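You operate a simulated robot arm through the tools that you are given. There is no shell and no other tool. Be economical: measure what you need, move in short steps, check, and stop when the job is done.

Carry out the task below with a simulated two-armed robot. There is one attempt and no reset: what you move stays moved.

## Task
Put the grey ball in the large orange tub. Pick up the grey hand brush with one hand, pass it to the other hand and put it on the bare top of the end box. Shut the low drawer of the end box. Lift the lid of the grey bin open. The order is free.
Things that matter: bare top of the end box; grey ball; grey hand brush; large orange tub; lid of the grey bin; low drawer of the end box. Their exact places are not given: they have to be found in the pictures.

It is judged by the outcome, as a careful person would: the job done as asked, and still so three seconds after it is handed in. It fails if anything else is knocked over, pushed out of place, dropped, spilled or broken. A push-on lid holds only when it is set on centred and level and pressed home; a screw cap is set on level and turned clockwise until tight.

## Robot
Two 7-joint arms with fingered hands on one trunk, on a base that drives. Base frame: it is fixed to the floor where the robot stands at the start and does not move with it; the origin is under the middle of the robot, x ahead of it, y to its left, z up. Readings come in mm, degrees, newtons and seconds.
The left shoulder is at the start at [73, 152, 1239], the right one opposite. With the tool pointing down near the work surface each hand reaches from about 100 to 820 mm from the robot's upright axis, wherever it stands, measured 20 degrees to its own side. Places, roughly: bare top of the end box (25x40 cm) [500, -3480, 980]; grey ball (4x4x4 cm) [500, 0, 1200]; grey hand brush (15x5x12 cm) [500, -900, 800]; large orange tub (12x10x5 cm) [600, -600, 800]; lid of the grey bin [1700, 4000, 600]; low drawer of the end box [300, -3100, 200]. Payload 4 kg a hand.
Tool frame (each hand has its own): the origin (TCP) lies between the finger pads and is the grasp point; the fingertips stand 30 mm ahead of it; z points along the fingers, y is the line along which they close. The gripper opens to 104 mm. The gripper's body begins 35 mm behind the TCP. The gripper is a hand of 3 fingers: y runs from the thumb to the fingers, the wrist lies at [-15, -104, -178] in the tool frame, and closing takes about 1.5 s.
Orientation is told as [roll, pitch, yaw] about the base's x, y, z axes, in that order, counted from this pose: with the fingers straight down and the wrist toward the robot, the tool's x, y and z point along [0, 1, 0], [1, 0, 0] and [0, 0, -1] of the base frame.

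## Interface
- The arms move only by the tool jog_arm. It takes "left_plan", "right_plan" or both (then of equal length, played together; a hand with none holds still); each is a list of rows, each an object (a shift or turn left out is 0, a gripper value left out holds the last) with "delta_pos": the shift along the base's x, y, z in m, a list of three; "turn": the turn, a rotation vector about the base's x, y, z in degrees, a list of three. In form: [{"delta_pos": [tx, ty, tz], "turn": [rx, ry, rz]}, ...]. A call has 1 to 12 rows; each row shifts and turns the commanded pose from where the row before left it. "left_hand" and "right_hand" are, for a hand that has rows, the gripper command, from -1 (shut) to 1 (fully open), values between in proportion, set as the call begins (left out, the last holds). A row lasts 0.2 s, in which the tool goes at most 50 mm and 8.6 degrees; a call with a longer step from one row to the next is refused whole, and so is a gripper value outside its range. A pose out of reach is approached as far as the arm can. The call stops where the force on the tool passes 40 N (or 10 N more than at its start, if that is more) or the arm is blocked; 0.2 s more then pass. The fingers move at their own pace (about 153 mm/s each) and stop on an object; they squeeze with about 23 N. The grip force told is the motor's: it shows also when the fingers shut on nothing. Time passes only in rows, and 0.2 s behind the last, so rows that do not move let the fingers close. It gives the time, the measured TCP pose, the force on the tool (base axes), the opening and the grip force at its end, in the units of the frame above (readings bear some noise), with the torque about the TCP (base axes, N m) and any sound that the robot's microphone picked up.
- Cameras (640 x 400 px; columns grow to the right, rows downward): "scene" is now at [131.4, -53.4, 1488.6]; the picture's right is [-0.52, -0.85, -0.00], its down [-0.32, 0.19, -0.93] and it looks along [0.79, -0.48, -0.37] (base axes); focal length 220 px, centre (320, 200). "left" rides on the left gripper at [-64, -94, -117] in its tool frame; the picture's right is [-0.72, -0.33, 0.61], its down [0.64, -0.65, 0.40] and it looks along [0.27, 0.68, 0.68] (tool axes); focal length 238 px, centre (320, 200). "right" rides on the right gripper at [64, -94, -117] in its tool frame; the picture's right is [-0.72, 0.33, -0.61], its down [-0.64, -0.65, 0.40] and it looks along [-0.27, 0.68, 0.68] (tool axes); focal length 238 px, centre (320, 200).
- capture(camera): a new picture of that camera. The clock stands still meanwhile.
- raise_lower(by): slides the trunk up (or, below 0, down) by that many mm; the arms and the scene camera ride with it, the base frame stays. It gives what a move gives, with no picture.
- roll_base(legs): drives the robot by 1 to 6 legs, each [ahead, left, turn to the left] in mm, mm and degrees, along the robot's own axes; the way and the turn of a leg run together, so that a leg with both is an arc; at most 1500 mm and 180 degrees a leg. The arms and the cameras ride along, it lands a little off, and it stops where it bumps. It gives what a move gives.
- move_fingers(index, middle, thumb_bend, thumb_turn, hand): sets how far each is bent, from 0 (flat) to 1 (curled in); at 0.3 the hand is open as for a grip, at 0.7 the pads meet at the TCP. One left out holds its place. A second passes; each finger stops where it meets its share of the squeeze, and holds until it gets a number again. A gripper value or a shape takes the hand back. It gives what a move gives, with no picture; readings hold the bend of each and the force on the fingers (four entries, about 0 where the hand has none), thumb and palm. thumb_turn goes from beside the hand (0) to across from the fingers (1), as for a grip.
- hand_shape(shape, hand): the hand has 3 fingers and takes this shape, open, in about a second: jaw (thumb against the fingers, like two jaws); tri (thumb and two fingers); tip (a fingertip pinch); poke (one finger out to press); point (the index stretched); flat (the hand flat); cup (the hand cupped); fist (a fist). The gripper value then closes the fingers along that shape, each until it touches; the sizes above hold for jaw. It gives what a move gives, with no picture.
- aim_head(pan, tilt): turns the head with the scene camera to pan (to the left, within 86 degrees either way) and tilt (down, from -29 to 69), counted from straight ahead of the robot. It gives what a move gives.
- probe_pixels(camera, pixels): there is no depth. For up to 12 entries [column, row, z] of the newest picture of that camera ("zoom" is the newest enlarged one), the place [x, y] in the base frame at which the ray of that pixel passes the height z, good to about 2 mm. The clock stands still meanwhile.
- enlarge(camera, box): a new picture of the part [left, top, right, bottom] of that camera's present view, enlarged. The clock stands still meanwhile.
- job_done(): hands the job in; it is judged then, once.

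Go step by step. Measure first, check grasps and placings, and put right what went wrong. The budget is 110 turns and 92 pictures, counting those below and the enlarged ones. Unless the task says otherwise, let go and move clear before handing in, and close with one line.

The tools are called by a JSON object that holds its "name" and its "arguments". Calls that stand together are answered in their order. jog_arm: Moves the arms, as the interface text tells. Its arguments: {"type":"object","properties":{"left_plan":{"type":"array"},"left_hand":{"type":"number"},"right_plan":{"type":"array"},"right_hand":{"type":"number"}},"required":[]} The other tools are called the same way: raise_lower (by) slides the trunk up or down; hand_shape (shape, hand) gives the hand a shape; move_fingers (index, middle, thumb_bend, thumb_turn, hand) moves the fingers one by one; roll_base (legs) drives the base; aim_head (pan, tilt) turns the head that bears the scene camera; capture (camera) takes a picture; probe_pixels (camera, pixels) gives the place at which the rays of pixels pass given heights; enlarge (camera, box) takes an enlarged picture of a part of a camera's view; job_done () hands the job in.

At the start:

```text
t: 0.0
left_eef_pos: [605.8, -95.9, 1480.7]
left_orientation: [0.2, 0.1, 0.0]
left_wrist_force: [-1.0, 0.1, 0.2]
left_torque: [0.01, -0.02, -0.03]
left_width: 103.6
left_grasp_force: 0.0
left_shape: jaw
left_bend: [0.3, 0.3, 0.3, 0.98]
left_finger forces: [0.0, 0.1, 0.0, 0.0, 0.0, 0.1]
right_eef_pos: [371.1, -488.1, 1387.6]
right_orientation: [0.1, 0.0, 0.1]
right_wrist_force: [0.4, -0.3, -1.0]
right_torque: [0.03, 0.01, -0.03]
right_width: 103.5
right_grasp_force: 0.0
right_shape: jaw
right_bend: [0.3, 0.3, 0.3, 0.98]
right_finger forces: [0.0, 0.1, 0.0, 0.0, 0.0, 0.0]
trunk travel left (down, up): [-655.0, 285.0]
robot x, y, heading: [0.0, 0.0, 0.2]
head pan, tilt: [-31.5, 21.6]
```

scene: 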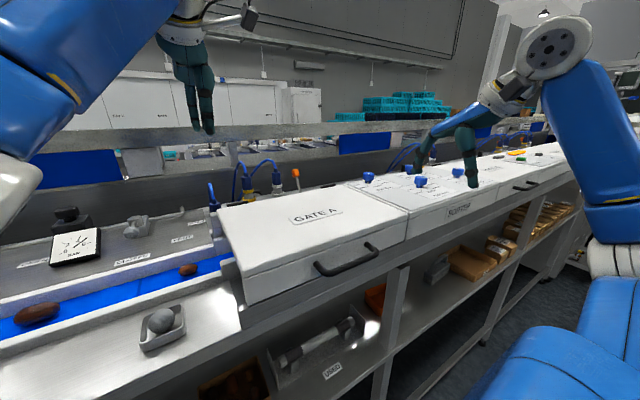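
right: 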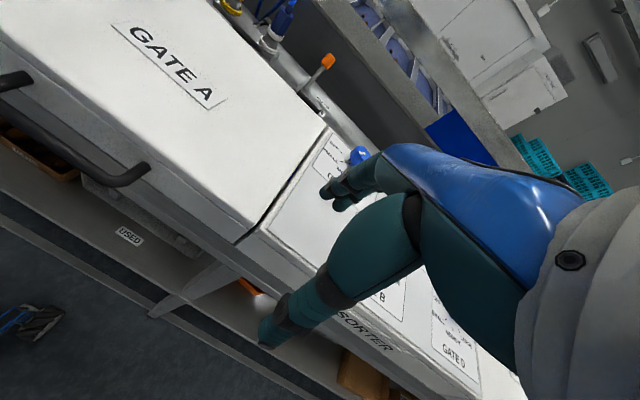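
left: 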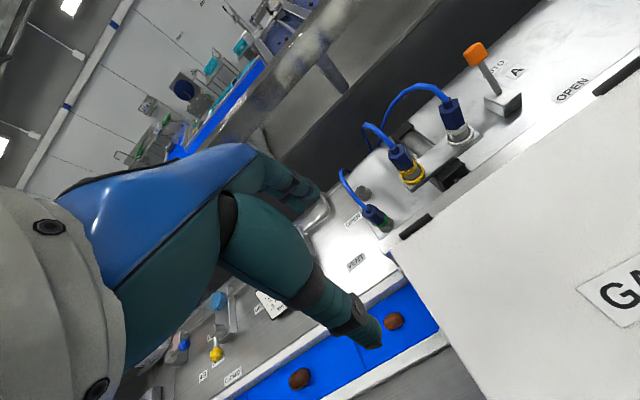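

The scene picture shows a grey ball in a small tray near (160,325), and a shelf below the counter with a tray labelled USED. I'll look around with the head.

{"name": "aim_head", "arguments": {"pan": 0, "tilt": 45}}

{"name": "capture", "arguments": {"camera": "scene"}}

{"name": "aim_head", "arguments": {"pan": -50, "tilt": 50}}

{"name": "capture", "arguments": {"camera": "scene"}}

{"name": "aim_head", "arguments": {"pan": -80, "tilt": 15}}

{"name": "capture", "arguments": {"camera": "scene"}}

{"name": "aim_head", "arguments": {"pan": 70, "tilt": 15}}

{"name": "capture", "arguments": {"camera": "scene"}}

```text
t: 1.0
left_eef_pos: [603.9, -93.5, 1482.9]
left_orientation: [0.0, 0.1, 0.0]
left_wrist_force: [-0.1, 0.3, 0.1]
left_torque: [0.03, -0.02, -0.01]
left_width: 103.6
left_grasp_force: 0.0
left_shape: jaw
left_bend: [0.3, 0.3, 0.3, 0.98]
left_finger forces: [0.0, 0.0, 0.0, 0.1, 0.0, 0.0]
right_eef_pos: [370.1, -485.0, 1389.5]
right_orientation: [-0.1, 0.1, 0.1]
right_wrist_force: [-0.2, -0.3, 0.3]
right_torque: [0.0, -0.01, -0.01]
right_width: 103.5
right_grasp_force: 0.0
right_shape: jaw
right_bend: [0.3, 0.3, 0.3, 0.98]
right_finger forces: [0.0, 0.1, 0.1, 0.1, 0.1, 0.0]
trunk travel left (down, up): [-655.0, 285.0]
robot x, y, heading: [-3.1, -0.5, 0.1]
head pan, tilt: [0.0, 45.0]
```

```text
88 pictures are left
```

scene: 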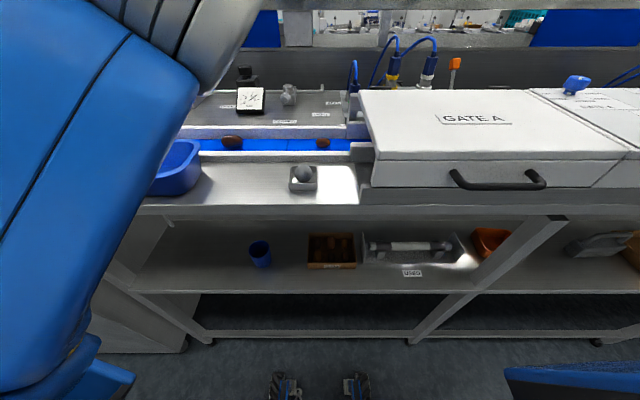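

```text
t: 2.1
left_eef_pos: [604.8, -94.2, 1483.5]
left_orientation: [0.1, 0.0, 0.0]
left_wrist_force: [0.3, 0.1, 0.1]
left_torque: [-0.01, 0.01, 0.03]
left_width: 104.1
left_grasp_force: 0.1
left_shape: jaw
left_bend: [0.3, 0.3, 0.3, 0.98]
left_finger forces: [0.0, 0.0, 0.0, 0.1, 0.0, 0.0]
right_eef_pos: [369.5, -485.5, 1389.5]
right_orientation: [-0.1, 0.0, 0.0]
right_wrist_force: [0.2, -0.6, 0.6]
right_torque: [-0.01, -0.03, 0.03]
right_width: 103.6
right_grasp_force: 0.1
right_shape: jaw
right_bend: [0.3, 0.3, 0.3, 0.98]
right_finger forces: [0.0, 0.0, 0.0, 0.1, 0.1, 0.1]
trunk travel left (down, up): [-655.0, 285.0]
robot x, y, heading: [1.7, -2.9, 0.1]
head pan, tilt: [-50.0, 50.0]
```

```text
87 pictures are left
```

scene: 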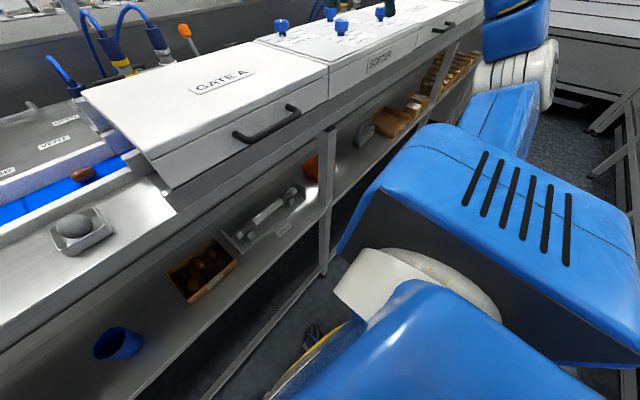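

```text
t: 3.2
left_eef_pos: [605.7, -93.5, 1481.8]
left_orientation: [0.0, 0.0, -0.1]
left_wrist_force: [0.2, 0.8, 0.6]
left_torque: [0.0, -0.01, 0.02]
left_width: 103.9
left_grasp_force: 0.1
left_shape: jaw
left_bend: [0.3, 0.3, 0.3, 0.98]
left_finger forces: [0.0, 0.1, 0.0, 0.0, 0.0, 0.1]
right_eef_pos: [370.7, -485.6, 1390.5]
right_orientation: [-0.1, 0.1, 0.0]
right_wrist_force: [-0.2, -0.2, -0.2]
right_torque: [0.01, 0.02, 0.01]
right_width: 103.8
right_grasp_force: 0.0
right_shape: jaw
right_bend: [0.3, 0.3, 0.3, 0.98]
right_finger forces: [0.0, 0.0, 0.0, 0.0, 0.0, 0.0]
trunk travel left (down, up): [-655.0, 285.0]
robot x, y, heading: [-0.8, -1.8, 0.0]
head pan, tilt: [-80.0, 15.0]
```

```text
86 pictures are left
```

scene: 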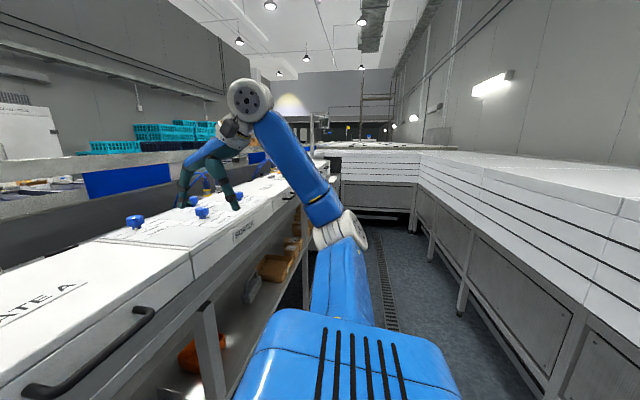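

```text
t: 5.5
left_eef_pos: [604.5, -93.7, 1482.5]
left_orientation: [0.0, -0.1, 0.0]
left_wrist_force: [0.9, -0.1, 0.2]
left_torque: [-0.01, -0.03, 0.02]
left_width: 103.7
left_grasp_force: 0.0
left_shape: jaw
left_bend: [0.3, 0.3, 0.3, 0.98]
left_finger forces: [0.0, 0.0, 0.0, 0.1, 0.1, 0.0]
right_eef_pos: [370.9, -484.5, 1388.9]
right_orientation: [0.0, 0.0, 0.1]
right_wrist_force: [-0.1, -0.5, 0.3]
right_torque: [0.01, -0.01, 0.02]
right_width: 103.8
right_grasp_force: 0.1
right_shape: jaw
right_bend: [0.3, 0.3, 0.3, 0.98]
right_finger forces: [0.1, 0.1, 0.1, 0.0, 0.1, 0.0]
trunk travel left (down, up): [-655.0, 285.0]
robot x, y, heading: [2.4, 0.3, -0.1]
head pan, tilt: [70.0, 15.0]
```

```text
85 pictures are left
```

scene: 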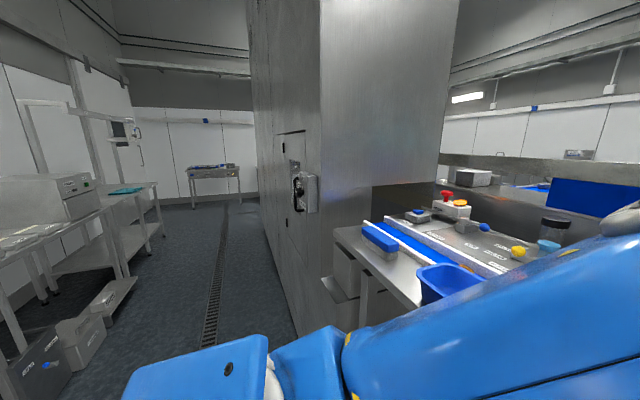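

The ball sits in a small grey tray, and the orange tub and a bridge-shaped grey thing are on the shelf. I'll take a closer look straight ahead and to the right.

{"name": "aim_head", "arguments": {"pan": -20, "tilt": 45}}

{"name": "enlarge", "arguments": {"camera": "scene", "box": [100, 140, 640, 400]}}

{"name": "capture", "arguments": {"camera": "scene"}}

```text
t: 7.2
left_eef_pos: [604.1, -94.1, 1482.1]
left_orientation: [-0.1, 0.0, -0.1]
left_wrist_force: [0.2, -0.2, -0.5]
left_torque: [0.0, 0.0, -0.01]
left_width: 103.8
left_grasp_force: 0.1
left_shape: jaw
left_bend: [0.3, 0.3, 0.3, 0.98]
left_finger forces: [0.0, 0.1, 0.1, 0.0, 0.0, 0.0]
right_eef_pos: [369.8, -485.3, 1388.6]
right_orientation: [0.0, 0.1, 0.0]
right_wrist_force: [0.0, 0.1, 0.1]
right_torque: [0.0, 0.01, -0.01]
right_width: 103.8
right_grasp_force: 0.1
right_shape: jaw
right_bend: [0.3, 0.3, 0.3, 0.98]
right_finger forces: [0.0, 0.0, 0.1, 0.0, 0.0, 0.0]
trunk travel left (down, up): [-655.0, 285.0]
robot x, y, heading: [-0.2, 1.5, 0.0]
head pan, tilt: [-20.0, 45.0]
```

```text
1.19 times, centred on (370, 270) of scene
```

zoom: 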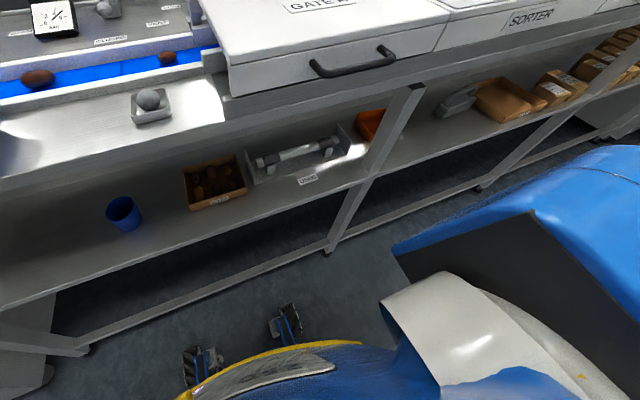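

```text
83 pictures are left
```

scene: 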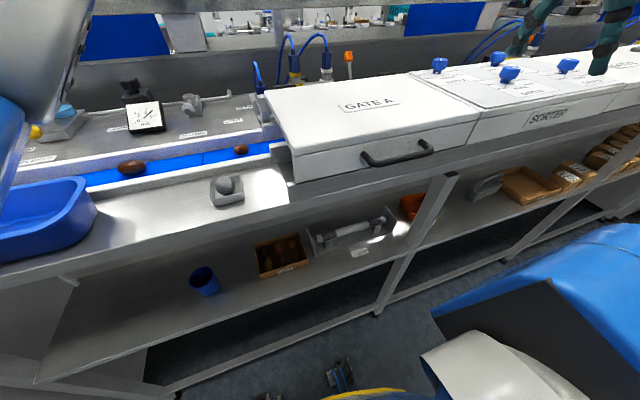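

The ball is at (226,186), the tub at (410,205) and the brush at (487,185). I'll probe them at several heights to compare with a second view later.

{"name": "probe_pixels", "arguments": {"camera": "scene", "pixels": [[226, 186, 1050], [226, 186, 1000], [226, 186, 950], [226, 186, 900], [410, 205, 800], [410, 205, 700], [487, 185, 800], [487, 185, 700], [62, 290, 1000], [62, 290, 900], [40, 382, 700], [40, 382, 600]]}}

{"name": "raise_lower", "arguments": {"by": -250}}

{"name": "capture", "arguments": {"camera": "scene"}}

```text
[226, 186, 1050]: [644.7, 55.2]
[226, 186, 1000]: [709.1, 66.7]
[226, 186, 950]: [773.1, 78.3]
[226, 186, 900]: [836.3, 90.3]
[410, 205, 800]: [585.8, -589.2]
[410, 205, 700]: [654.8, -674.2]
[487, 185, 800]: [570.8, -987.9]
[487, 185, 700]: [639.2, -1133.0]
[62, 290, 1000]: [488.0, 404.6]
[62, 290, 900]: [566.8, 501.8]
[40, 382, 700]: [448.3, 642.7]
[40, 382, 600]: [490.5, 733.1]
```

```text
t: 8.4
left_eef_pos: [601.0, -89.1, 1388.4]
left_orientation: [-0.2, -0.1, 0.1]
left_wrist_force: [0.1, 0.1, -0.4]
left_torque: [0.03, -0.02, -0.04]
left_width: 103.8
left_grasp_force: 0.0
left_shape: jaw
left_bend: [0.3, 0.3, 0.3, 0.98]
left_finger forces: [0.0, 0.0, 0.0, 0.0, 0.0, 0.1]
right_eef_pos: [367.0, -479.7, 1304.3]
right_orientation: [-0.4, -2.1, -0.1]
right_wrist_force: [-0.9, -1.4, 11.9]
right_torque: [-0.15, -0.76, -0.16]
right_width: 103.8
right_grasp_force: 0.1
right_shape: jaw
right_bend: [0.3, 0.3, 0.3, 0.98]
right_finger forces: [0.3, 11.9, 0.0, 0.0, 0.0, 0.0]
trunk travel left (down, up): [-559.0, 381.0]
robot x, y, heading: [2.3, 0.8, -0.2]
head pan, tilt: [-20.0, 45.0]
stopped: the force on the tool passed its limit at 53 N (the readings are from after the stop); the commanded pose is now the measured one
```

```text
82 pictures are left
```

scene: 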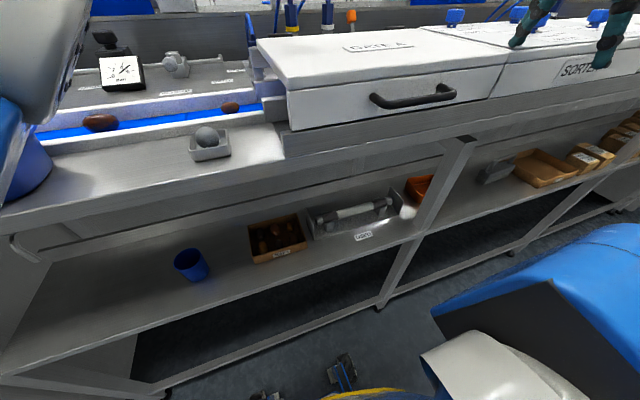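

The right fingertip touched the sorter's top at about z 1270, so I'll lift that hand first. I'll probe the new view for heights.

{"name": "probe_pixels", "arguments": {"camera": "scene", "pixels": [[207, 138, 1150], [207, 138, 1100], [207, 138, 1050], [207, 138, 1000], [420, 188, 800], [420, 188, 700], [497, 168, 800], [497, 168, 700]]}}

{"name": "jog_arm", "arguments": {"right_plan": [{"delta_pos": [0, 0, 0.04]}, {"delta_pos": [-0.04, 0, 0.02]}, {"delta_pos": [-0.05, 0, 0]}, {"delta_pos": [-0.05, 0, 0]}]}}

{"name": "enlarge", "arguments": {"camera": "scene", "box": [440, 0, 640, 125]}}

```text
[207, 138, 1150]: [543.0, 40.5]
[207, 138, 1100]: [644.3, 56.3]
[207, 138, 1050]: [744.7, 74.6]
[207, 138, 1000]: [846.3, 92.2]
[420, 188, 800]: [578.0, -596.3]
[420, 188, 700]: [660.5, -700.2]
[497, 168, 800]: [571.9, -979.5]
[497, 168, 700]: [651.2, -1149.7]
```

```text
t: 9.4
left_eef_pos: [601.3, -98.3, 1388.1]
left_orientation: [0.2, -0.1, 0.0]
left_wrist_force: [0.1, -0.8, -0.1]
left_torque: [0.06, 0.04, 0.02]
left_width: 103.4
left_grasp_force: 0.1
left_shape: jaw
left_bend: [0.3, 0.3, 0.3, 0.98]
left_finger forces: [0.1, 0.0, 0.1, 0.1, 0.0, 0.0]
right_eef_pos: [210.8, -484.2, 1376.3]
right_orientation: [0.3, -9.5, 2.4]
right_wrist_force: [-1.3, 0.3, 2.0]
right_torque: [0.02, -0.09, -0.03]
right_width: 103.9
right_grasp_force: 0.1
right_shape: jaw
right_bend: [0.3, 0.3, 0.3, 0.98]
right_finger forces: [0.0, 0.0, 0.0, 0.0, 0.0, 0.1]
trunk travel left (down, up): [-559.0, 381.0]
robot x, y, heading: [-2.2, -0.2, -0.0]
head pan, tilt: [-20.0, 45.0]
```

```text
3.20 times, centred on (540, 62) of scene
```

zoom: 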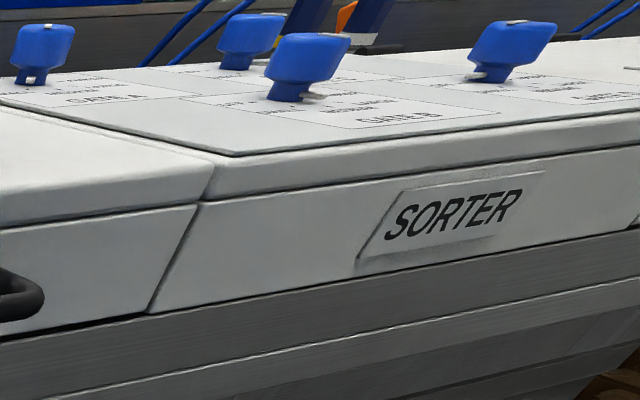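

Two views put the ball near [472, 27, 1185]. I'll raise the trunk back and bring the left hand above it.

{"name": "raise_lower", "arguments": {"by": 96}}

{"name": "jog_arm", "arguments": {"left_plan": [{"delta_pos": [-0.04, 0.03, 0]}, {"delta_pos": [-0.04, 0.03, 0]}, {"delta_pos": [-0.04, 0.03, 0]}, {"delta_pos": [0, 0.03, -0.03]}, {"delta_pos": [0, 0, -0.05]}, {"delta_pos": [0, 0, -0.05]}]}}

{"name": "capture", "arguments": {"camera": "left"}}

{"name": "aim_head", "arguments": {"pan": 0, "tilt": 40}}

{"name": "capture", "arguments": {"camera": "scene"}}

```text
t: 10.7
left_eef_pos: [603.9, -89.8, 1484.6]
left_orientation: [-0.2, 0.0, 0.0]
left_wrist_force: [-0.1, 0.4, 0.8]
left_torque: [0.0, -0.02, -0.01]
left_width: 103.6
left_grasp_force: 0.0
left_shape: jaw
left_bend: [0.3, 0.3, 0.3, 0.98]
left_finger forces: [0.0, 0.0, 0.0, 0.0, 0.1, 0.1]
right_eef_pos: [229.6, -480.8, 1455.8]
right_orientation: [-0.4, -1.9, 0.0]
right_wrist_force: [-0.6, 0.1, 0.3]
right_torque: [0.02, -0.02, -0.01]
right_width: 103.9
right_grasp_force: 0.1
right_shape: jaw
right_bend: [0.3, 0.3, 0.3, 0.98]
right_finger forces: [0.1, 0.1, 0.0, 0.1, 0.0, 0.0]
trunk travel left (down, up): [-655.0, 285.0]
robot x, y, heading: [0.7, -2.5, 0.2]
head pan, tilt: [-20.0, 45.0]
```

```text
t: 12.1
left_eef_pos: [483.5, 30.2, 1352.6]
left_orientation: [-0.3, -0.1, 0.0]
left_wrist_force: [-0.2, 0.1, 0.1]
left_torque: [-0.02, 0.02, 0.0]
left_width: 103.8
left_grasp_force: 0.0
left_shape: jaw
left_bend: [0.3, 0.3, 0.3, 0.98]
left_finger forces: [0.0, 0.0, 0.0, 0.1, 0.1, 0.0]
right_eef_pos: [230.0, -483.4, 1455.6]
right_orientation: [-0.4, -1.9, -0.1]
right_wrist_force: [0.0, 0.6, 0.2]
right_torque: [-0.01, 0.01, 0.02]
right_width: 104.2
right_grasp_force: 0.0
right_shape: jaw
right_bend: [0.3, 0.3, 0.3, 0.98]
right_finger forces: [0.0, 0.0, 0.0, 0.0, 0.1, 0.1]
trunk travel left (down, up): [-655.0, 285.0]
robot x, y, heading: [2.1, 0.7, -0.0]
head pan, tilt: [-20.0, 45.0]
```

```text
80 pictures are left
```

left: 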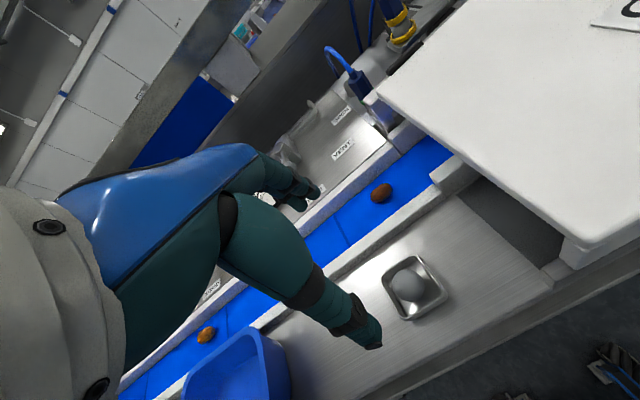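

```text
t: 12.9
left_eef_pos: [482.4, 29.3, 1353.8]
left_orientation: [-0.1, 0.1, 0.0]
left_wrist_force: [-0.7, -0.1, -0.2]
left_torque: [-0.03, 0.01, -0.01]
left_width: 103.9
left_grasp_force: 0.1
left_shape: jaw
left_bend: [0.3, 0.3, 0.3, 0.98]
left_finger forces: [0.0, 0.1, 0.0, 0.1, 0.1, 0.0]
right_eef_pos: [229.3, -482.9, 1455.0]
right_orientation: [-0.4, -1.9, 0.0]
right_wrist_force: [0.1, -0.5, -1.5]
right_torque: [0.01, 0.03, 0.01]
right_width: 104.1
right_grasp_force: 0.0
right_shape: jaw
right_bend: [0.3, 0.3, 0.3, 0.98]
right_finger forces: [0.0, 0.0, 0.1, 0.1, 0.0, 0.0]
trunk travel left (down, up): [-655.0, 285.0]
robot x, y, heading: [3.8, -0.6, 0.1]
head pan, tilt: [0.0, 40.0]
```

```text
79 pictures are left
```

scene: 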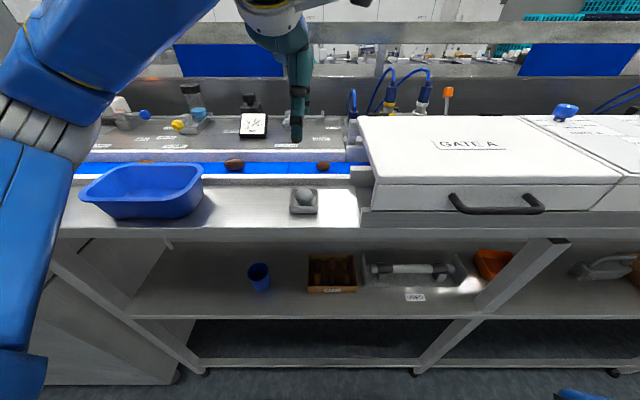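

I'll triangulate the ball from the left-hand and head views (ball at (415,286) left, (304,195) scene).

{"name": "probe_pixels", "arguments": {"camera": "left", "pixels": [[412, 286, 1200], [412, 286, 1150], [412, 286, 1100], [412, 286, 1050], [383, 275, 1050], [448, 290, 1050], [427, 255, 1050], [400, 320, 1050]]}}

{"name": "probe_pixels", "arguments": {"camera": "scene", "pixels": [[304, 196, 1200], [304, 196, 1150], [304, 196, 1100], [304, 196, 1050]]}}

```text
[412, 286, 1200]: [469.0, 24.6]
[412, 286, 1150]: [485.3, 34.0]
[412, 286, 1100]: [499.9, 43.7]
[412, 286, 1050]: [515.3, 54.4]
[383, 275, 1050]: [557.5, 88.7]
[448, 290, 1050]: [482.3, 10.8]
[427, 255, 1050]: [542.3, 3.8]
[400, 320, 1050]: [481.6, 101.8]
```

```text
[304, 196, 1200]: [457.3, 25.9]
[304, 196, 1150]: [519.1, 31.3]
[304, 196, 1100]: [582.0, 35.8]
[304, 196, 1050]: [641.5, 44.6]
```

Rays meet at about [473, 27, 1187]. I'll zoom on the tray to see the room around the ball.

{"name": "enlarge", "arguments": {"camera": "left", "box": [335, 230, 495, 330]}}

{"name": "enlarge", "arguments": {"camera": "scene", "box": [260, 160, 360, 223]}}

```text
4.00 times, centred on (415, 280) of left
```

zoom: 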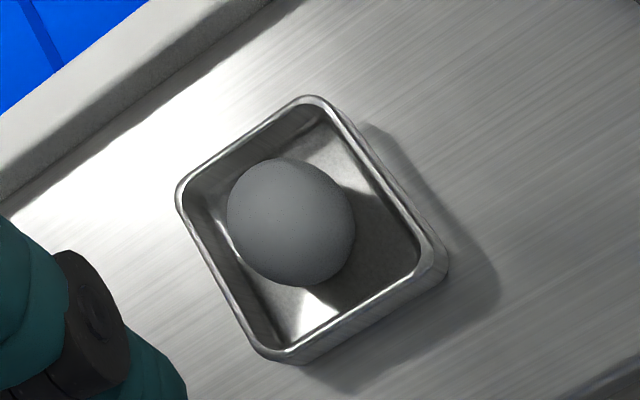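

```text
6.35 times, centred on (310, 192) of scene
```

zoom: 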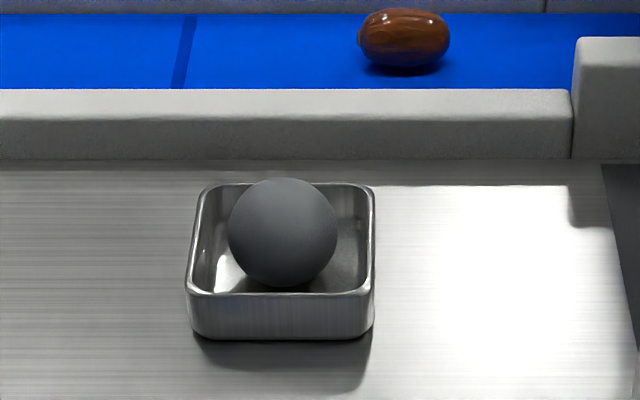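

The tray is about 68 mm square with roughly 10 mm of gap around the ball, with the equator at rim height. I'll try the fingertip pinch shape and look at it.

{"name": "enlarge", "arguments": {"camera": "scene", "box": [220, 20, 380, 150]}}

{"name": "hand_shape", "arguments": {"hand": "left", "shape": "tip"}}

{"name": "enlarge", "arguments": {"camera": "scene", "box": [220, 20, 380, 150]}}

{"name": "capture", "arguments": {"camera": "left"}}

```text
3.08 times, centred on (300, 85) of scene
```

zoom: 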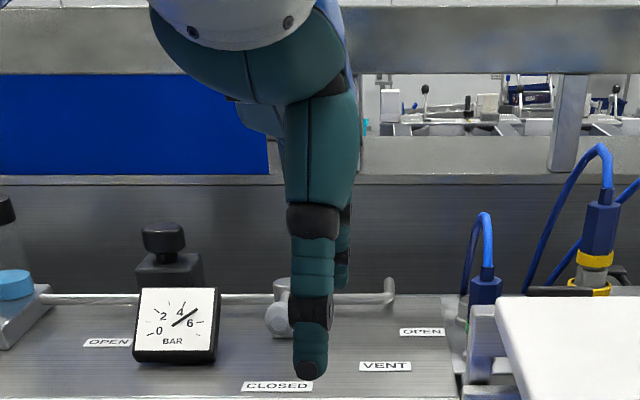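

```text
t: 13.8
left_eef_pos: [483.2, 29.2, 1351.5]
left_orientation: [-0.1, -0.1, 0.0]
left_wrist_force: [-0.9, 0.3, -0.1]
left_torque: [0.0, -0.01, 0.0]
left_width: 104.1
left_grasp_force: 0.1
left_shape: tip
left_bend: [0.3, 0.98, 0.3, 0.98]
left_finger forces: [0.0, 0.1, 0.0, 0.1, 0.0, 0.1]
right_eef_pos: [230.5, -481.9, 1456.0]
right_orientation: [-0.3, -1.9, 0.0]
right_wrist_force: [0.2, 0.0, 0.5]
right_torque: [0.02, -0.01, 0.0]
right_width: 104.0
right_grasp_force: 0.1
right_shape: jaw
right_bend: [0.3, 0.3, 0.3, 0.98]
right_finger forces: [0.1, 0.1, 0.0, 0.1, 0.0, 0.0]
trunk travel left (down, up): [-655.0, 285.0]
robot x, y, heading: [-3.6, -1.0, 0.1]
head pan, tilt: [0.0, 40.0]
```

```text
3.08 times, centred on (300, 85) of scene
```

zoom: 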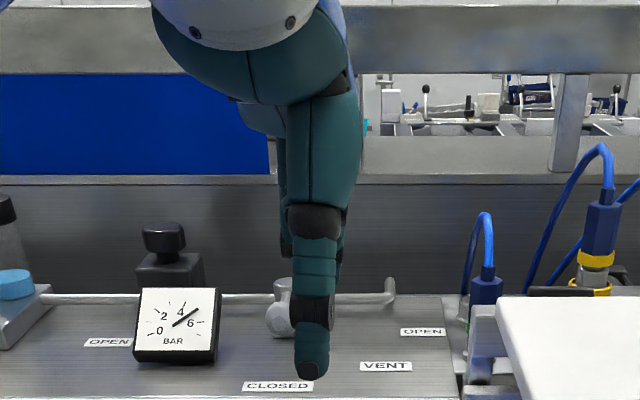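

```text
74 pictures are left
```

left: 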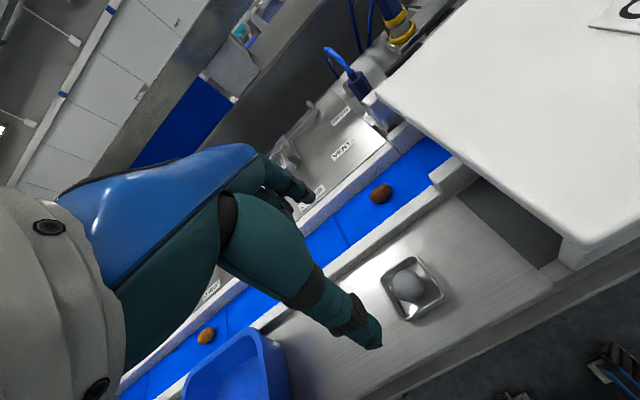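

I want to see how the fingers meet. I'll close the tip pinch in free air and look.

{"name": "jog_arm", "arguments": {"left_plan": [{}, {}, {}, {}, {}], "left_hand": -0.2}}

{"name": "enlarge", "arguments": {"camera": "left", "box": [210, 140, 450, 370]}}

{"name": "hand_shape", "arguments": {"hand": "left", "shape": "tri"}}

{"name": "jog_arm", "arguments": {"left_plan": [{}, {}, {}, {}, {}], "left_hand": -0.2}}

{"name": "enlarge", "arguments": {"camera": "left", "box": [210, 140, 450, 370]}}

```text
t: 15.0
left_eef_pos: [483.0, 27.1, 1352.6]
left_orientation: [0.0, 0.1, 0.2]
left_wrist_force: [0.8, -0.4, 0.9]
left_torque: [0.0, 0.0, 0.02]
left_width: 42.2
left_grasp_force: 0.0
left_shape: tip
left_bend: [0.73, 0.98, 0.72, 1.0]
left_finger forces: [0.0, 0.1, 0.0, 0.0, 0.0, 0.0]
right_eef_pos: [229.2, -483.4, 1456.2]
right_orientation: [-0.4, -1.9, 0.0]
right_wrist_force: [0.0, -0.5, -0.1]
right_torque: [0.0, 0.0, -0.01]
right_width: 103.9
right_grasp_force: 0.0
right_shape: jaw
right_bend: [0.3, 0.3, 0.3, 0.98]
right_finger forces: [0.0, 0.1, 0.1, 0.0, 0.0, 0.1]
trunk travel left (down, up): [-655.0, 285.0]
robot x, y, heading: [-0.8, 1.8, -0.2]
head pan, tilt: [0.0, 40.0]
```

```text
1.74 times, centred on (330, 255) of left
```

zoom: 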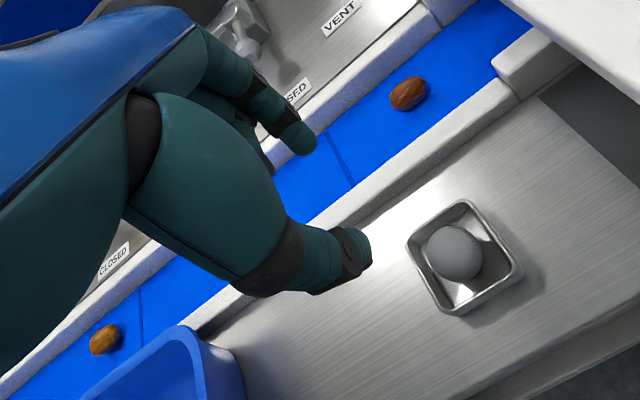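

```text
t: 15.9
left_eef_pos: [482.2, 29.9, 1351.2]
left_orientation: [-0.1, 0.0, -0.1]
left_wrist_force: [0.0, -0.5, 0.5]
left_torque: [0.0, -0.05, 0.01]
left_width: 103.5
left_grasp_force: 0.1
left_shape: tri
left_bend: [0.3, 0.3, 0.3, 0.98]
left_finger forces: [0.0, 0.0, 0.0, 0.1, 0.1, 0.1]
right_eef_pos: [229.0, -483.3, 1455.4]
right_orientation: [-0.4, -2.0, 0.1]
right_wrist_force: [0.2, 0.4, 0.1]
right_torque: [-0.03, 0.01, 0.01]
right_width: 104.1
right_grasp_force: 0.2
right_shape: jaw
right_bend: [0.3, 0.3, 0.3, 0.98]
right_finger forces: [0.0, 0.1, 0.0, 0.0, 0.0, 0.0]
trunk travel left (down, up): [-655.0, 285.0]
robot x, y, heading: [-0.1, -0.8, 0.1]
head pan, tilt: [0.0, 40.0]
```

```text
t: 17.1
left_eef_pos: [483.5, 27.2, 1350.9]
left_orientation: [-0.1, 0.0, 0.0]
left_wrist_force: [0.7, -0.1, 0.0]
left_torque: [-0.02, 0.0, 0.0]
left_width: 42.2
left_grasp_force: 0.0
left_shape: tri
left_bend: [0.74, 0.49, 0.72, 1.0]
left_finger forces: [0.0, 0.1, 0.0, 0.0, 0.0, 0.0]
right_eef_pos: [229.2, -483.0, 1455.5]
right_orientation: [-0.3, -1.9, -0.1]
right_wrist_force: [-0.3, 0.6, 0.5]
right_torque: [0.02, 0.01, 0.0]
right_width: 104.1
right_grasp_force: 0.1
right_shape: jaw
right_bend: [0.3, 0.3, 0.3, 0.98]
right_finger forces: [0.0, 0.0, 0.0, 0.0, 0.0, 0.1]
trunk travel left (down, up): [-655.0, 285.0]
robot x, y, heading: [-3.1, -1.2, 0.1]
head pan, tilt: [0.0, 40.0]
```

```text
1.74 times, centred on (330, 255) of left
```

zoom: 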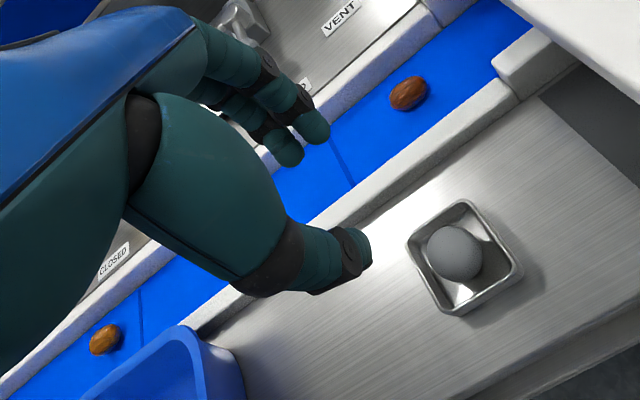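

The tip pinch puts the index right opposite the thumb, so I'll use that. I'll open to about 68 mm and go down until the tips are at rim height.

{"name": "hand_shape", "arguments": {"hand": "left", "shape": "tip"}}

{"name": "jog_arm", "arguments": {"left_plan": [{"delta_pos": [-0.01, -0.001, 0]}, {"delta_pos": [0, 0, -0.04]}, {"delta_pos": [0, 0, -0.04]}, {"delta_pos": [0, 0, -0.03]}, {"delta_pos": [0, 0, -0.015]}, {}, {}], "left_hand": 0.3}}

{"name": "enlarge", "arguments": {"camera": "scene", "box": [240, 130, 368, 210]}}

{"name": "enlarge", "arguments": {"camera": "left", "box": [240, 170, 430, 320]}}

```text
t: 18.0
left_eef_pos: [482.5, 28.8, 1350.6]
left_orientation: [0.0, 0.0, 0.0]
left_wrist_force: [0.0, -1.3, 0.0]
left_torque: [0.01, 0.01, 0.0]
left_width: 103.5
left_grasp_force: 0.0
left_shape: tip
left_bend: [0.3, 0.98, 0.3, 0.98]
left_finger forces: [0.0, 0.0, 0.0, 0.0, 0.0, 0.0]
right_eef_pos: [229.0, -484.5, 1455.6]
right_orientation: [-0.2, -1.9, 0.0]
right_wrist_force: [0.4, 0.4, 0.0]
right_torque: [0.01, -0.03, 0.01]
right_width: 103.9
right_grasp_force: 0.0
right_shape: jaw
right_bend: [0.3, 0.3, 0.3, 0.98]
right_finger forces: [0.0, 0.0, 0.0, 0.1, 0.0, 0.0]
trunk travel left (down, up): [-655.0, 285.0]
robot x, y, heading: [-0.8, -1.3, -0.2]
head pan, tilt: [0.0, 40.0]
```

```text
t: 19.6
left_eef_pos: [475.1, 27.3, 1227.5]
left_orientation: [-0.1, 0.0, 0.0]
left_wrist_force: [0.4, -0.1, -0.3]
left_torque: [-0.03, -0.03, 0.02]
left_width: 67.9
left_grasp_force: 0.1
left_shape: tip
left_bend: [0.29, 0.98, 0.62, 1.0]
left_finger forces: [0.0, 0.0, 0.0, 0.0, 0.1, 0.0]
right_eef_pos: [229.0, -484.2, 1454.4]
right_orientation: [-0.3, -1.8, 0.1]
right_wrist_force: [-0.1, 1.0, 0.6]
right_torque: [0.01, 0.01, 0.03]
right_width: 103.7
right_grasp_force: 0.0
right_shape: jaw
right_bend: [0.3, 0.3, 0.3, 0.98]
right_finger forces: [0.0, 0.0, 0.0, 0.0, 0.1, 0.1]
trunk travel left (down, up): [-655.0, 285.0]
robot x, y, heading: [0.2, -1.2, -0.2]
head pan, tilt: [0.0, 40.0]
```

```text
5.00 times, centred on (304, 170) of scene
```

zoom: 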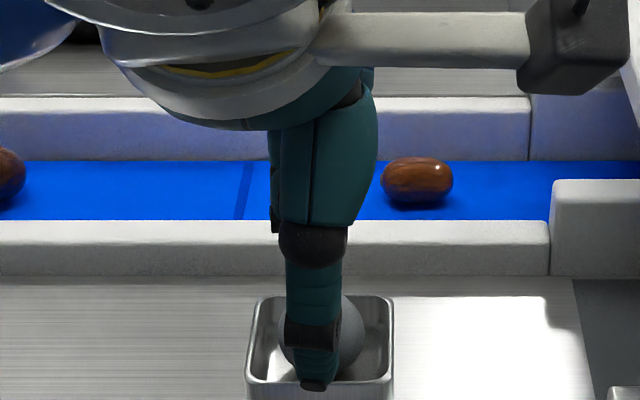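

```text
2.67 times, centred on (335, 245) of left
```

zoom: 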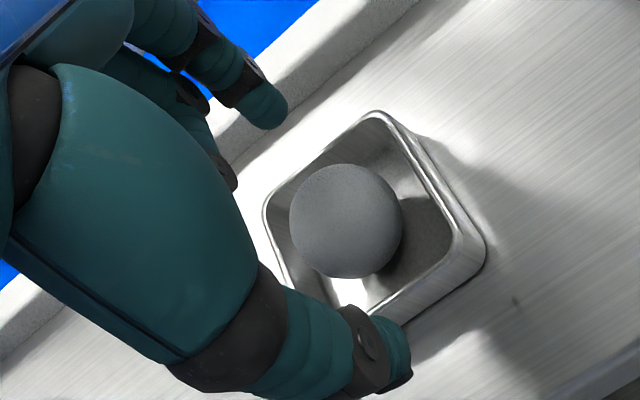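

The thumb is above the front rim and the index behind. I'll narrow to about 52 mm and look.

{"name": "jog_arm", "arguments": {"left_plan": [{}, {}, {}, {}], "left_hand": 0.0}}

{"name": "enlarge", "arguments": {"camera": "left", "box": [240, 170, 430, 320]}}

```text
t: 20.6
left_eef_pos: [474.5, 27.9, 1227.2]
left_orientation: [0.0, 0.0, 0.0]
left_wrist_force: [-0.5, -0.1, -0.2]
left_torque: [0.0, 0.02, -0.06]
left_width: 52.5
left_grasp_force: 0.1
left_shape: tip
left_bend: [0.73, 0.98, 0.69, 1.0]
left_finger forces: [0.0, 0.0, 0.0, 0.0, 0.0, 0.1]
right_eef_pos: [228.9, -481.9, 1455.4]
right_orientation: [-0.3, -1.9, 0.0]
right_wrist_force: [-0.8, 0.6, -1.0]
right_torque: [0.0, 0.0, -0.01]
right_width: 103.4
right_grasp_force: 0.0
right_shape: jaw
right_bend: [0.3, 0.3, 0.3, 0.98]
right_finger forces: [0.0, 0.1, 0.0, 0.0, 0.1, 0.0]
trunk travel left (down, up): [-655.0, 285.0]
robot x, y, heading: [-3.1, -0.7, -0.0]
head pan, tilt: [0.0, 40.0]
```

```text
2.67 times, centred on (335, 245) of left
```

zoom: 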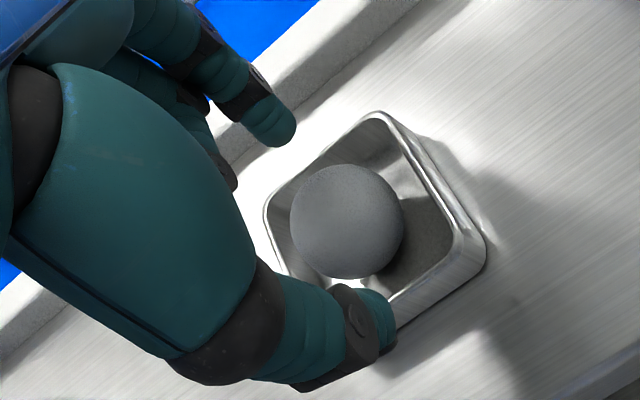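

Both tips straddle the ball. I'll lower 12 mm and check again.

{"name": "jog_arm", "arguments": {"left_plan": [{"delta_pos": [0, 0, -0.006]}, {"delta_pos": [0, 0, -0.006]}, {}]}}

{"name": "enlarge", "arguments": {"camera": "left", "box": [240, 170, 430, 320]}}

{"name": "enlarge", "arguments": {"camera": "scene", "box": [240, 130, 368, 210]}}

```text
t: 21.4
left_eef_pos: [470.2, 27.6, 1218.1]
left_orientation: [-0.1, -0.2, 0.0]
left_wrist_force: [0.5, 0.1, 0.6]
left_torque: [-0.02, 0.0, 0.0]
left_width: 52.5
left_grasp_force: 0.0
left_shape: tip
left_bend: [0.73, 0.98, 0.69, 1.0]
left_finger forces: [0.0, 0.0, 0.0, 0.0, 0.1, 0.0]
right_eef_pos: [225.0, -483.8, 1456.7]
right_orientation: [-0.2, -2.1, 0.0]
right_wrist_force: [-0.4, -0.1, -0.4]
right_torque: [-0.02, 0.01, 0.0]
right_width: 104.0
right_grasp_force: 0.2
right_shape: jaw
right_bend: [0.3, 0.3, 0.3, 0.98]
right_finger forces: [0.0, 0.1, 0.0, 0.1, 0.0, 0.0]
trunk travel left (down, up): [-655.0, 285.0]
robot x, y, heading: [-0.4, -1.9, 0.1]
head pan, tilt: [0.0, 40.0]
```

```text
2.67 times, centred on (335, 245) of left
```

zoom: 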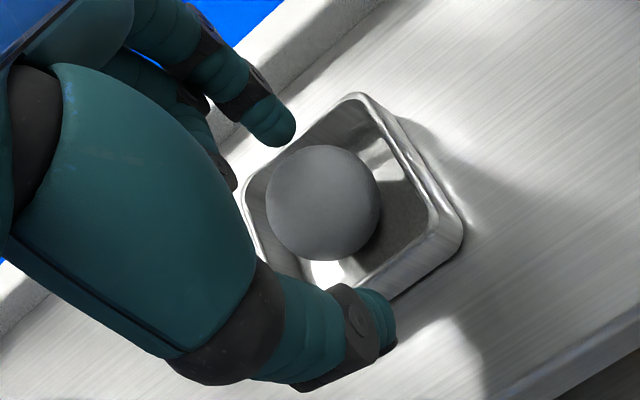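

```text
5.00 times, centred on (304, 170) of scene
```

zoom: 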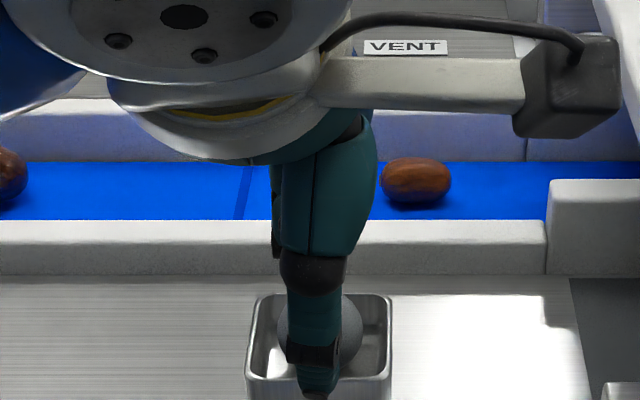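

The thumb tip is close to the front rim. I'll raise, narrow to about 45 mm, centre over the ball, and look.

{"name": "jog_arm", "arguments": {"left_plan": [{"delta_pos": [0.003, 0, 0.02]}, {"delta_pos": [0.001, -0.001, 0]}, {}, {}, {}], "left_hand": -0.13}}

{"name": "enlarge", "arguments": {"camera": "left", "box": [240, 170, 430, 320]}}

```text
t: 22.6
left_eef_pos: [478.5, 26.8, 1235.7]
left_orientation: [-0.1, 0.1, 0.0]
left_wrist_force: [0.3, 0.4, -0.2]
left_torque: [0.0, -0.01, 0.02]
left_width: 45.6
left_grasp_force: 0.1
left_shape: tip
left_bend: [0.73, 0.98, 0.72, 1.0]
left_finger forces: [0.0, 0.0, 0.0, 0.0, 0.1, 0.0]
right_eef_pos: [229.7, -481.8, 1455.1]
right_orientation: [-0.3, -1.9, 0.1]
right_wrist_force: [0.5, -0.7, 0.4]
right_torque: [0.05, -0.01, -0.02]
right_width: 103.7
right_grasp_force: 0.1
right_shape: jaw
right_bend: [0.3, 0.3, 0.3, 0.98]
right_finger forces: [0.0, 0.0, 0.0, 0.1, 0.0, 0.0]
trunk travel left (down, up): [-655.0, 285.0]
robot x, y, heading: [0.0, 3.7, -0.2]
head pan, tilt: [0.0, 40.0]
```

```text
2.67 times, centred on (335, 245) of left
```

zoom: 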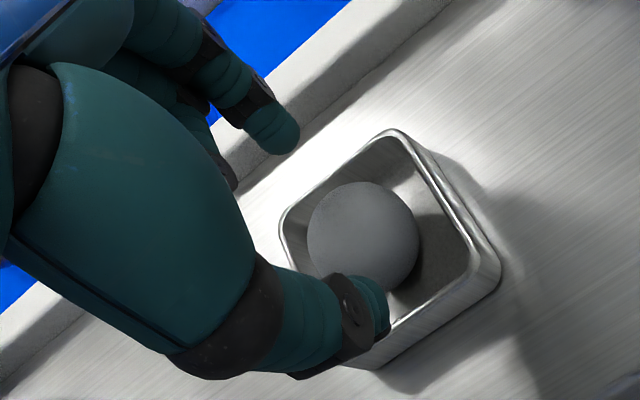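

Now the thumb is inside the tray's front outline. I'll shift back 3 mm, go down 18 mm and look.

{"name": "jog_arm", "arguments": {"left_plan": [{"delta_pos": [-0.003, 0, -0.009]}, {"delta_pos": [0, 0, -0.009]}, {}]}}

{"name": "enlarge", "arguments": {"camera": "left", "box": [240, 170, 430, 320]}}

```text
t: 23.4
left_eef_pos: [473.8, 26.7, 1217.2]
left_orientation: [-0.1, 0.0, -0.1]
left_wrist_force: [0.6, 0.0, 0.4]
left_torque: [-0.04, -0.01, -0.03]
left_width: 45.7
left_grasp_force: 0.0
left_shape: tip
left_bend: [0.73, 0.98, 0.72, 1.0]
left_finger forces: [0.0, 0.0, 0.0, 0.0, 0.0, 0.0]
right_eef_pos: [228.4, -483.6, 1455.7]
right_orientation: [-0.3, -1.9, 0.0]
right_wrist_force: [0.3, 0.0, 0.1]
right_torque: [0.02, 0.0, 0.01]
right_width: 104.2
right_grasp_force: 0.0
right_shape: jaw
right_bend: [0.3, 0.3, 0.3, 0.98]
right_finger forces: [0.0, 0.0, 0.0, 0.0, 0.1, 0.0]
trunk travel left (down, up): [-655.0, 285.0]
robot x, y, heading: [-3.5, 0.9, -0.2]
head pan, tilt: [0.0, 40.0]
```

```text
2.67 times, centred on (335, 245) of left
```

zoom: 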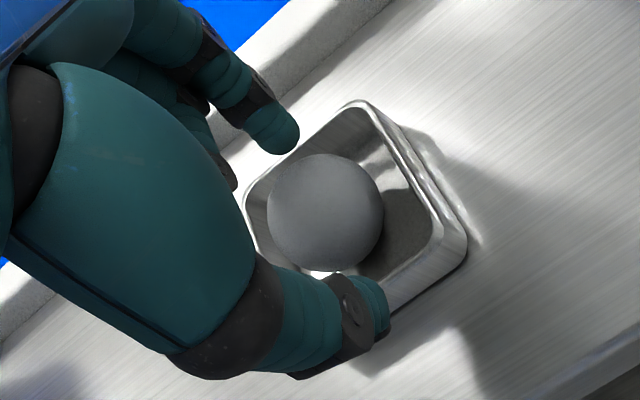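

No contact yet. I'll lower 8 mm with a 3 mm shift forward, then close.

{"name": "jog_arm", "arguments": {"left_plan": [{"delta_pos": [0.003, 0, -0.004]}, {"delta_pos": [0, 0, -0.004]}, {}]}}

{"name": "jog_arm", "arguments": {"left_plan": [{}, {}, {}, {}, {}, {}, {}], "left_hand": -1}}

{"name": "enlarge", "arguments": {"camera": "left", "box": [240, 170, 430, 320]}}

```text
t: 24.2
left_eef_pos: [475.3, 26.7, 1210.9]
left_orientation: [-0.1, -0.2, 0.0]
left_wrist_force: [-0.1, -0.1, 4.7]
left_torque: [0.0, -0.19, 0.01]
left_width: 45.9
left_grasp_force: 0.1
left_shape: tip
left_bend: [0.74, 0.98, 0.72, 1.0]
left_finger forces: [4.8, 0.1, 0.1, 0.0, 0.1, 0.0]
right_eef_pos: [227.8, -483.1, 1455.7]
right_orientation: [-0.3, -1.8, 0.1]
right_wrist_force: [0.3, 0.7, -0.3]
right_torque: [0.01, 0.0, -0.01]
right_width: 103.9
right_grasp_force: 0.0
right_shape: jaw
right_bend: [0.3, 0.3, 0.3, 0.98]
right_finger forces: [0.1, 0.0, 0.0, 0.1, 0.0, 0.1]
trunk travel left (down, up): [-655.0, 285.0]
robot x, y, heading: [-3.1, 0.7, 0.1]
head pan, tilt: [0.0, 40.0]
```

```text
t: 25.8
left_eef_pos: [475.5, 27.0, 1211.2]
left_orientation: [-0.1, -0.1, 0.0]
left_wrist_force: [-0.3, -1.2, 8.7]
left_torque: [-0.02, -0.1, -0.01]
left_width: 29.1
left_grasp_force: 23.4
left_shape: tip
left_bend: [0.74, 1.0, 0.75, 1.0]
left_finger forces: [20.5, 0.0, 0.0, 0.0, 20.8, 0.1]
right_eef_pos: [228.4, -483.6, 1455.9]
right_orientation: [-0.3, -2.0, -0.1]
right_wrist_force: [0.1, 0.6, -0.1]
right_torque: [0.02, 0.0, 0.02]
right_width: 104.0
right_grasp_force: 0.1
right_shape: jaw
right_bend: [0.3, 0.3, 0.3, 0.98]
right_finger forces: [0.0, 0.0, 0.0, 0.0, 0.0, 0.0]
trunk travel left (down, up): [-655.0, 285.0]
robot x, y, heading: [1.9, -0.3, -0.1]
head pan, tilt: [0.0, 40.0]
```

```text
2.67 times, centred on (335, 245) of left
```

zoom: 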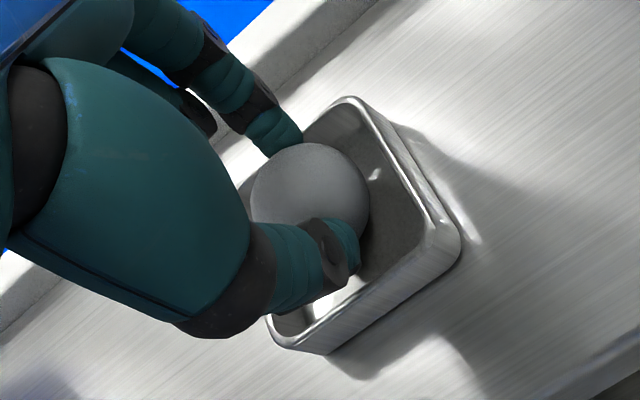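

The pinch reads 29 mm, so it holds the ball above its equator. I'll relax slightly, lower further, and re-close.

{"name": "jog_arm", "arguments": {"left_plan": [{}, {}, {"delta_pos": [-0.004, 0, 0]}, {"delta_pos": [0, 0, -0.004]}, {"delta_pos": [0, 0, -0.004]}, {"delta_pos": [0, 0, -0.003]}, {}], "left_hand": -0.16}}

{"name": "enlarge", "arguments": {"camera": "left", "box": [240, 170, 430, 320]}}

```text
t: 27.4
left_eef_pos: [473.5, 27.7, 1198.8]
left_orientation: [0.0, 0.1, 0.0]
left_wrist_force: [-0.5, 0.2, 0.2]
left_torque: [-0.01, 0.02, 0.01]
left_width: 43.4
left_grasp_force: 0.1
left_shape: tip
left_bend: [0.73, 0.98, 0.72, 1.0]
left_finger forces: [0.0, 0.0, 0.1, 0.0, 0.0, 0.1]
right_eef_pos: [229.8, -483.3, 1454.9]
right_orientation: [-0.4, -1.7, -0.1]
right_wrist_force: [0.7, 0.6, -0.8]
right_torque: [0.01, 0.0, 0.02]
right_width: 103.6
right_grasp_force: 0.1
right_shape: jaw
right_bend: [0.3, 0.3, 0.3, 0.98]
right_finger forces: [0.0, 0.0, 0.0, 0.1, 0.0, 0.1]
trunk travel left (down, up): [-655.0, 285.0]
robot x, y, heading: [-1.5, -1.3, 0.1]
head pan, tilt: [0.0, 40.0]
```

```text
2.67 times, centred on (335, 245) of left
```

zoom: 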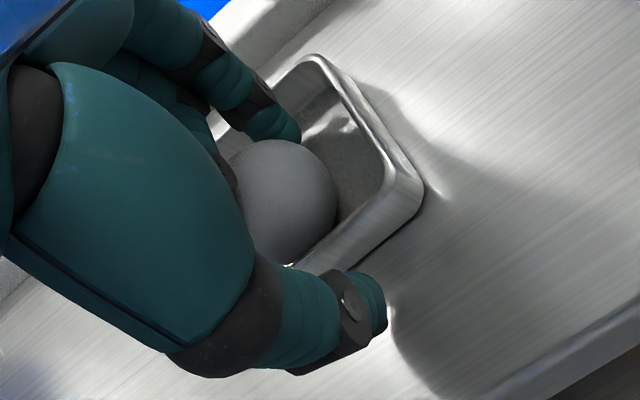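

The thumb may now be in front of the tray's front wall. I'll probe the tray corners at rim height, about 1190.

{"name": "probe_pixels", "arguments": {"camera": "zoom", "pixels": [[318, 57, 1190], [422, 192, 1190], [400, 160, 1190], [365, 110, 1190], [285, 202, 1187], [388, 300, 1165], [388, 300, 1190]]}}

```text
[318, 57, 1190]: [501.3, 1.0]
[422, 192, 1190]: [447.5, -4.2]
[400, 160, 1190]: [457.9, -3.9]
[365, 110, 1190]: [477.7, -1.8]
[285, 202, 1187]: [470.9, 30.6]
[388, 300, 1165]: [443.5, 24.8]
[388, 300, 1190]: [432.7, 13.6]
```

The thumb is outside the front wall; the tray spans x 441–507, y −4–63. Grasping along the tray's diagonal leaves more room for the fingers, so I'll raise, yaw −45° and look.

{"name": "jog_arm", "arguments": {"left_plan": [{"delta_pos": [0, 0, 0.02]}, {"delta_pos": [0, 0, 0.03]}, {"delta_pos": [0, 0.001, 0], "turn": [0, 0, -8]}, {"turn": [0, 0, -8]}, {"turn": [0, 0, -8]}, {"turn": [0, 0, -8]}, {"turn": [0, 0, -8]}, {"turn": [0, 0, -5]}, {}, {}], "left_hand": 0.1}}

{"name": "enlarge", "arguments": {"camera": "left", "box": [240, 170, 430, 320]}}

```text
t: 29.6
left_eef_pos: [474.5, 28.7, 1248.6]
left_orientation: [-0.1, 0.0, -45.0]
left_wrist_force: [-0.3, -0.2, -0.5]
left_torque: [0.01, -0.03, -0.02]
left_width: 56.6
left_grasp_force: 0.1
left_shape: tip
left_bend: [0.32, 0.98, 0.67, 1.0]
left_finger forces: [0.0, 0.1, 0.0, 0.0, 0.0, 0.0]
right_eef_pos: [230.6, -484.3, 1455.0]
right_orientation: [-0.4, -1.9, 0.0]
right_wrist_force: [0.2, 0.8, -0.2]
right_torque: [0.0, 0.01, 0.03]
right_width: 103.6
right_grasp_force: 0.1
right_shape: jaw
right_bend: [0.3, 0.3, 0.3, 0.98]
right_finger forces: [0.0, 0.0, 0.1, 0.0, 0.0, 0.0]
trunk travel left (down, up): [-655.0, 285.0]
robot x, y, heading: [-0.5, 0.6, 0.1]
head pan, tilt: [0.0, 40.0]
```

```text
2.67 times, centred on (335, 245) of left
```

zoom: 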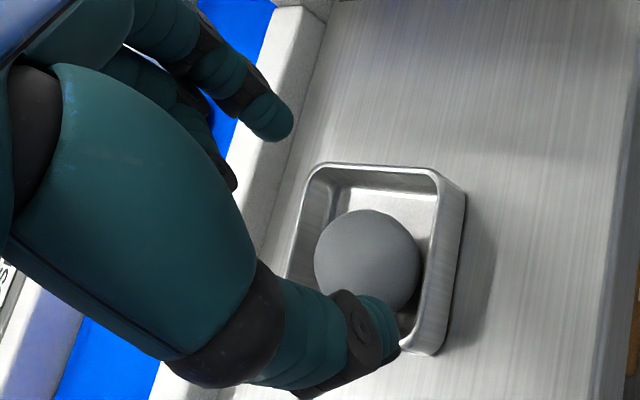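

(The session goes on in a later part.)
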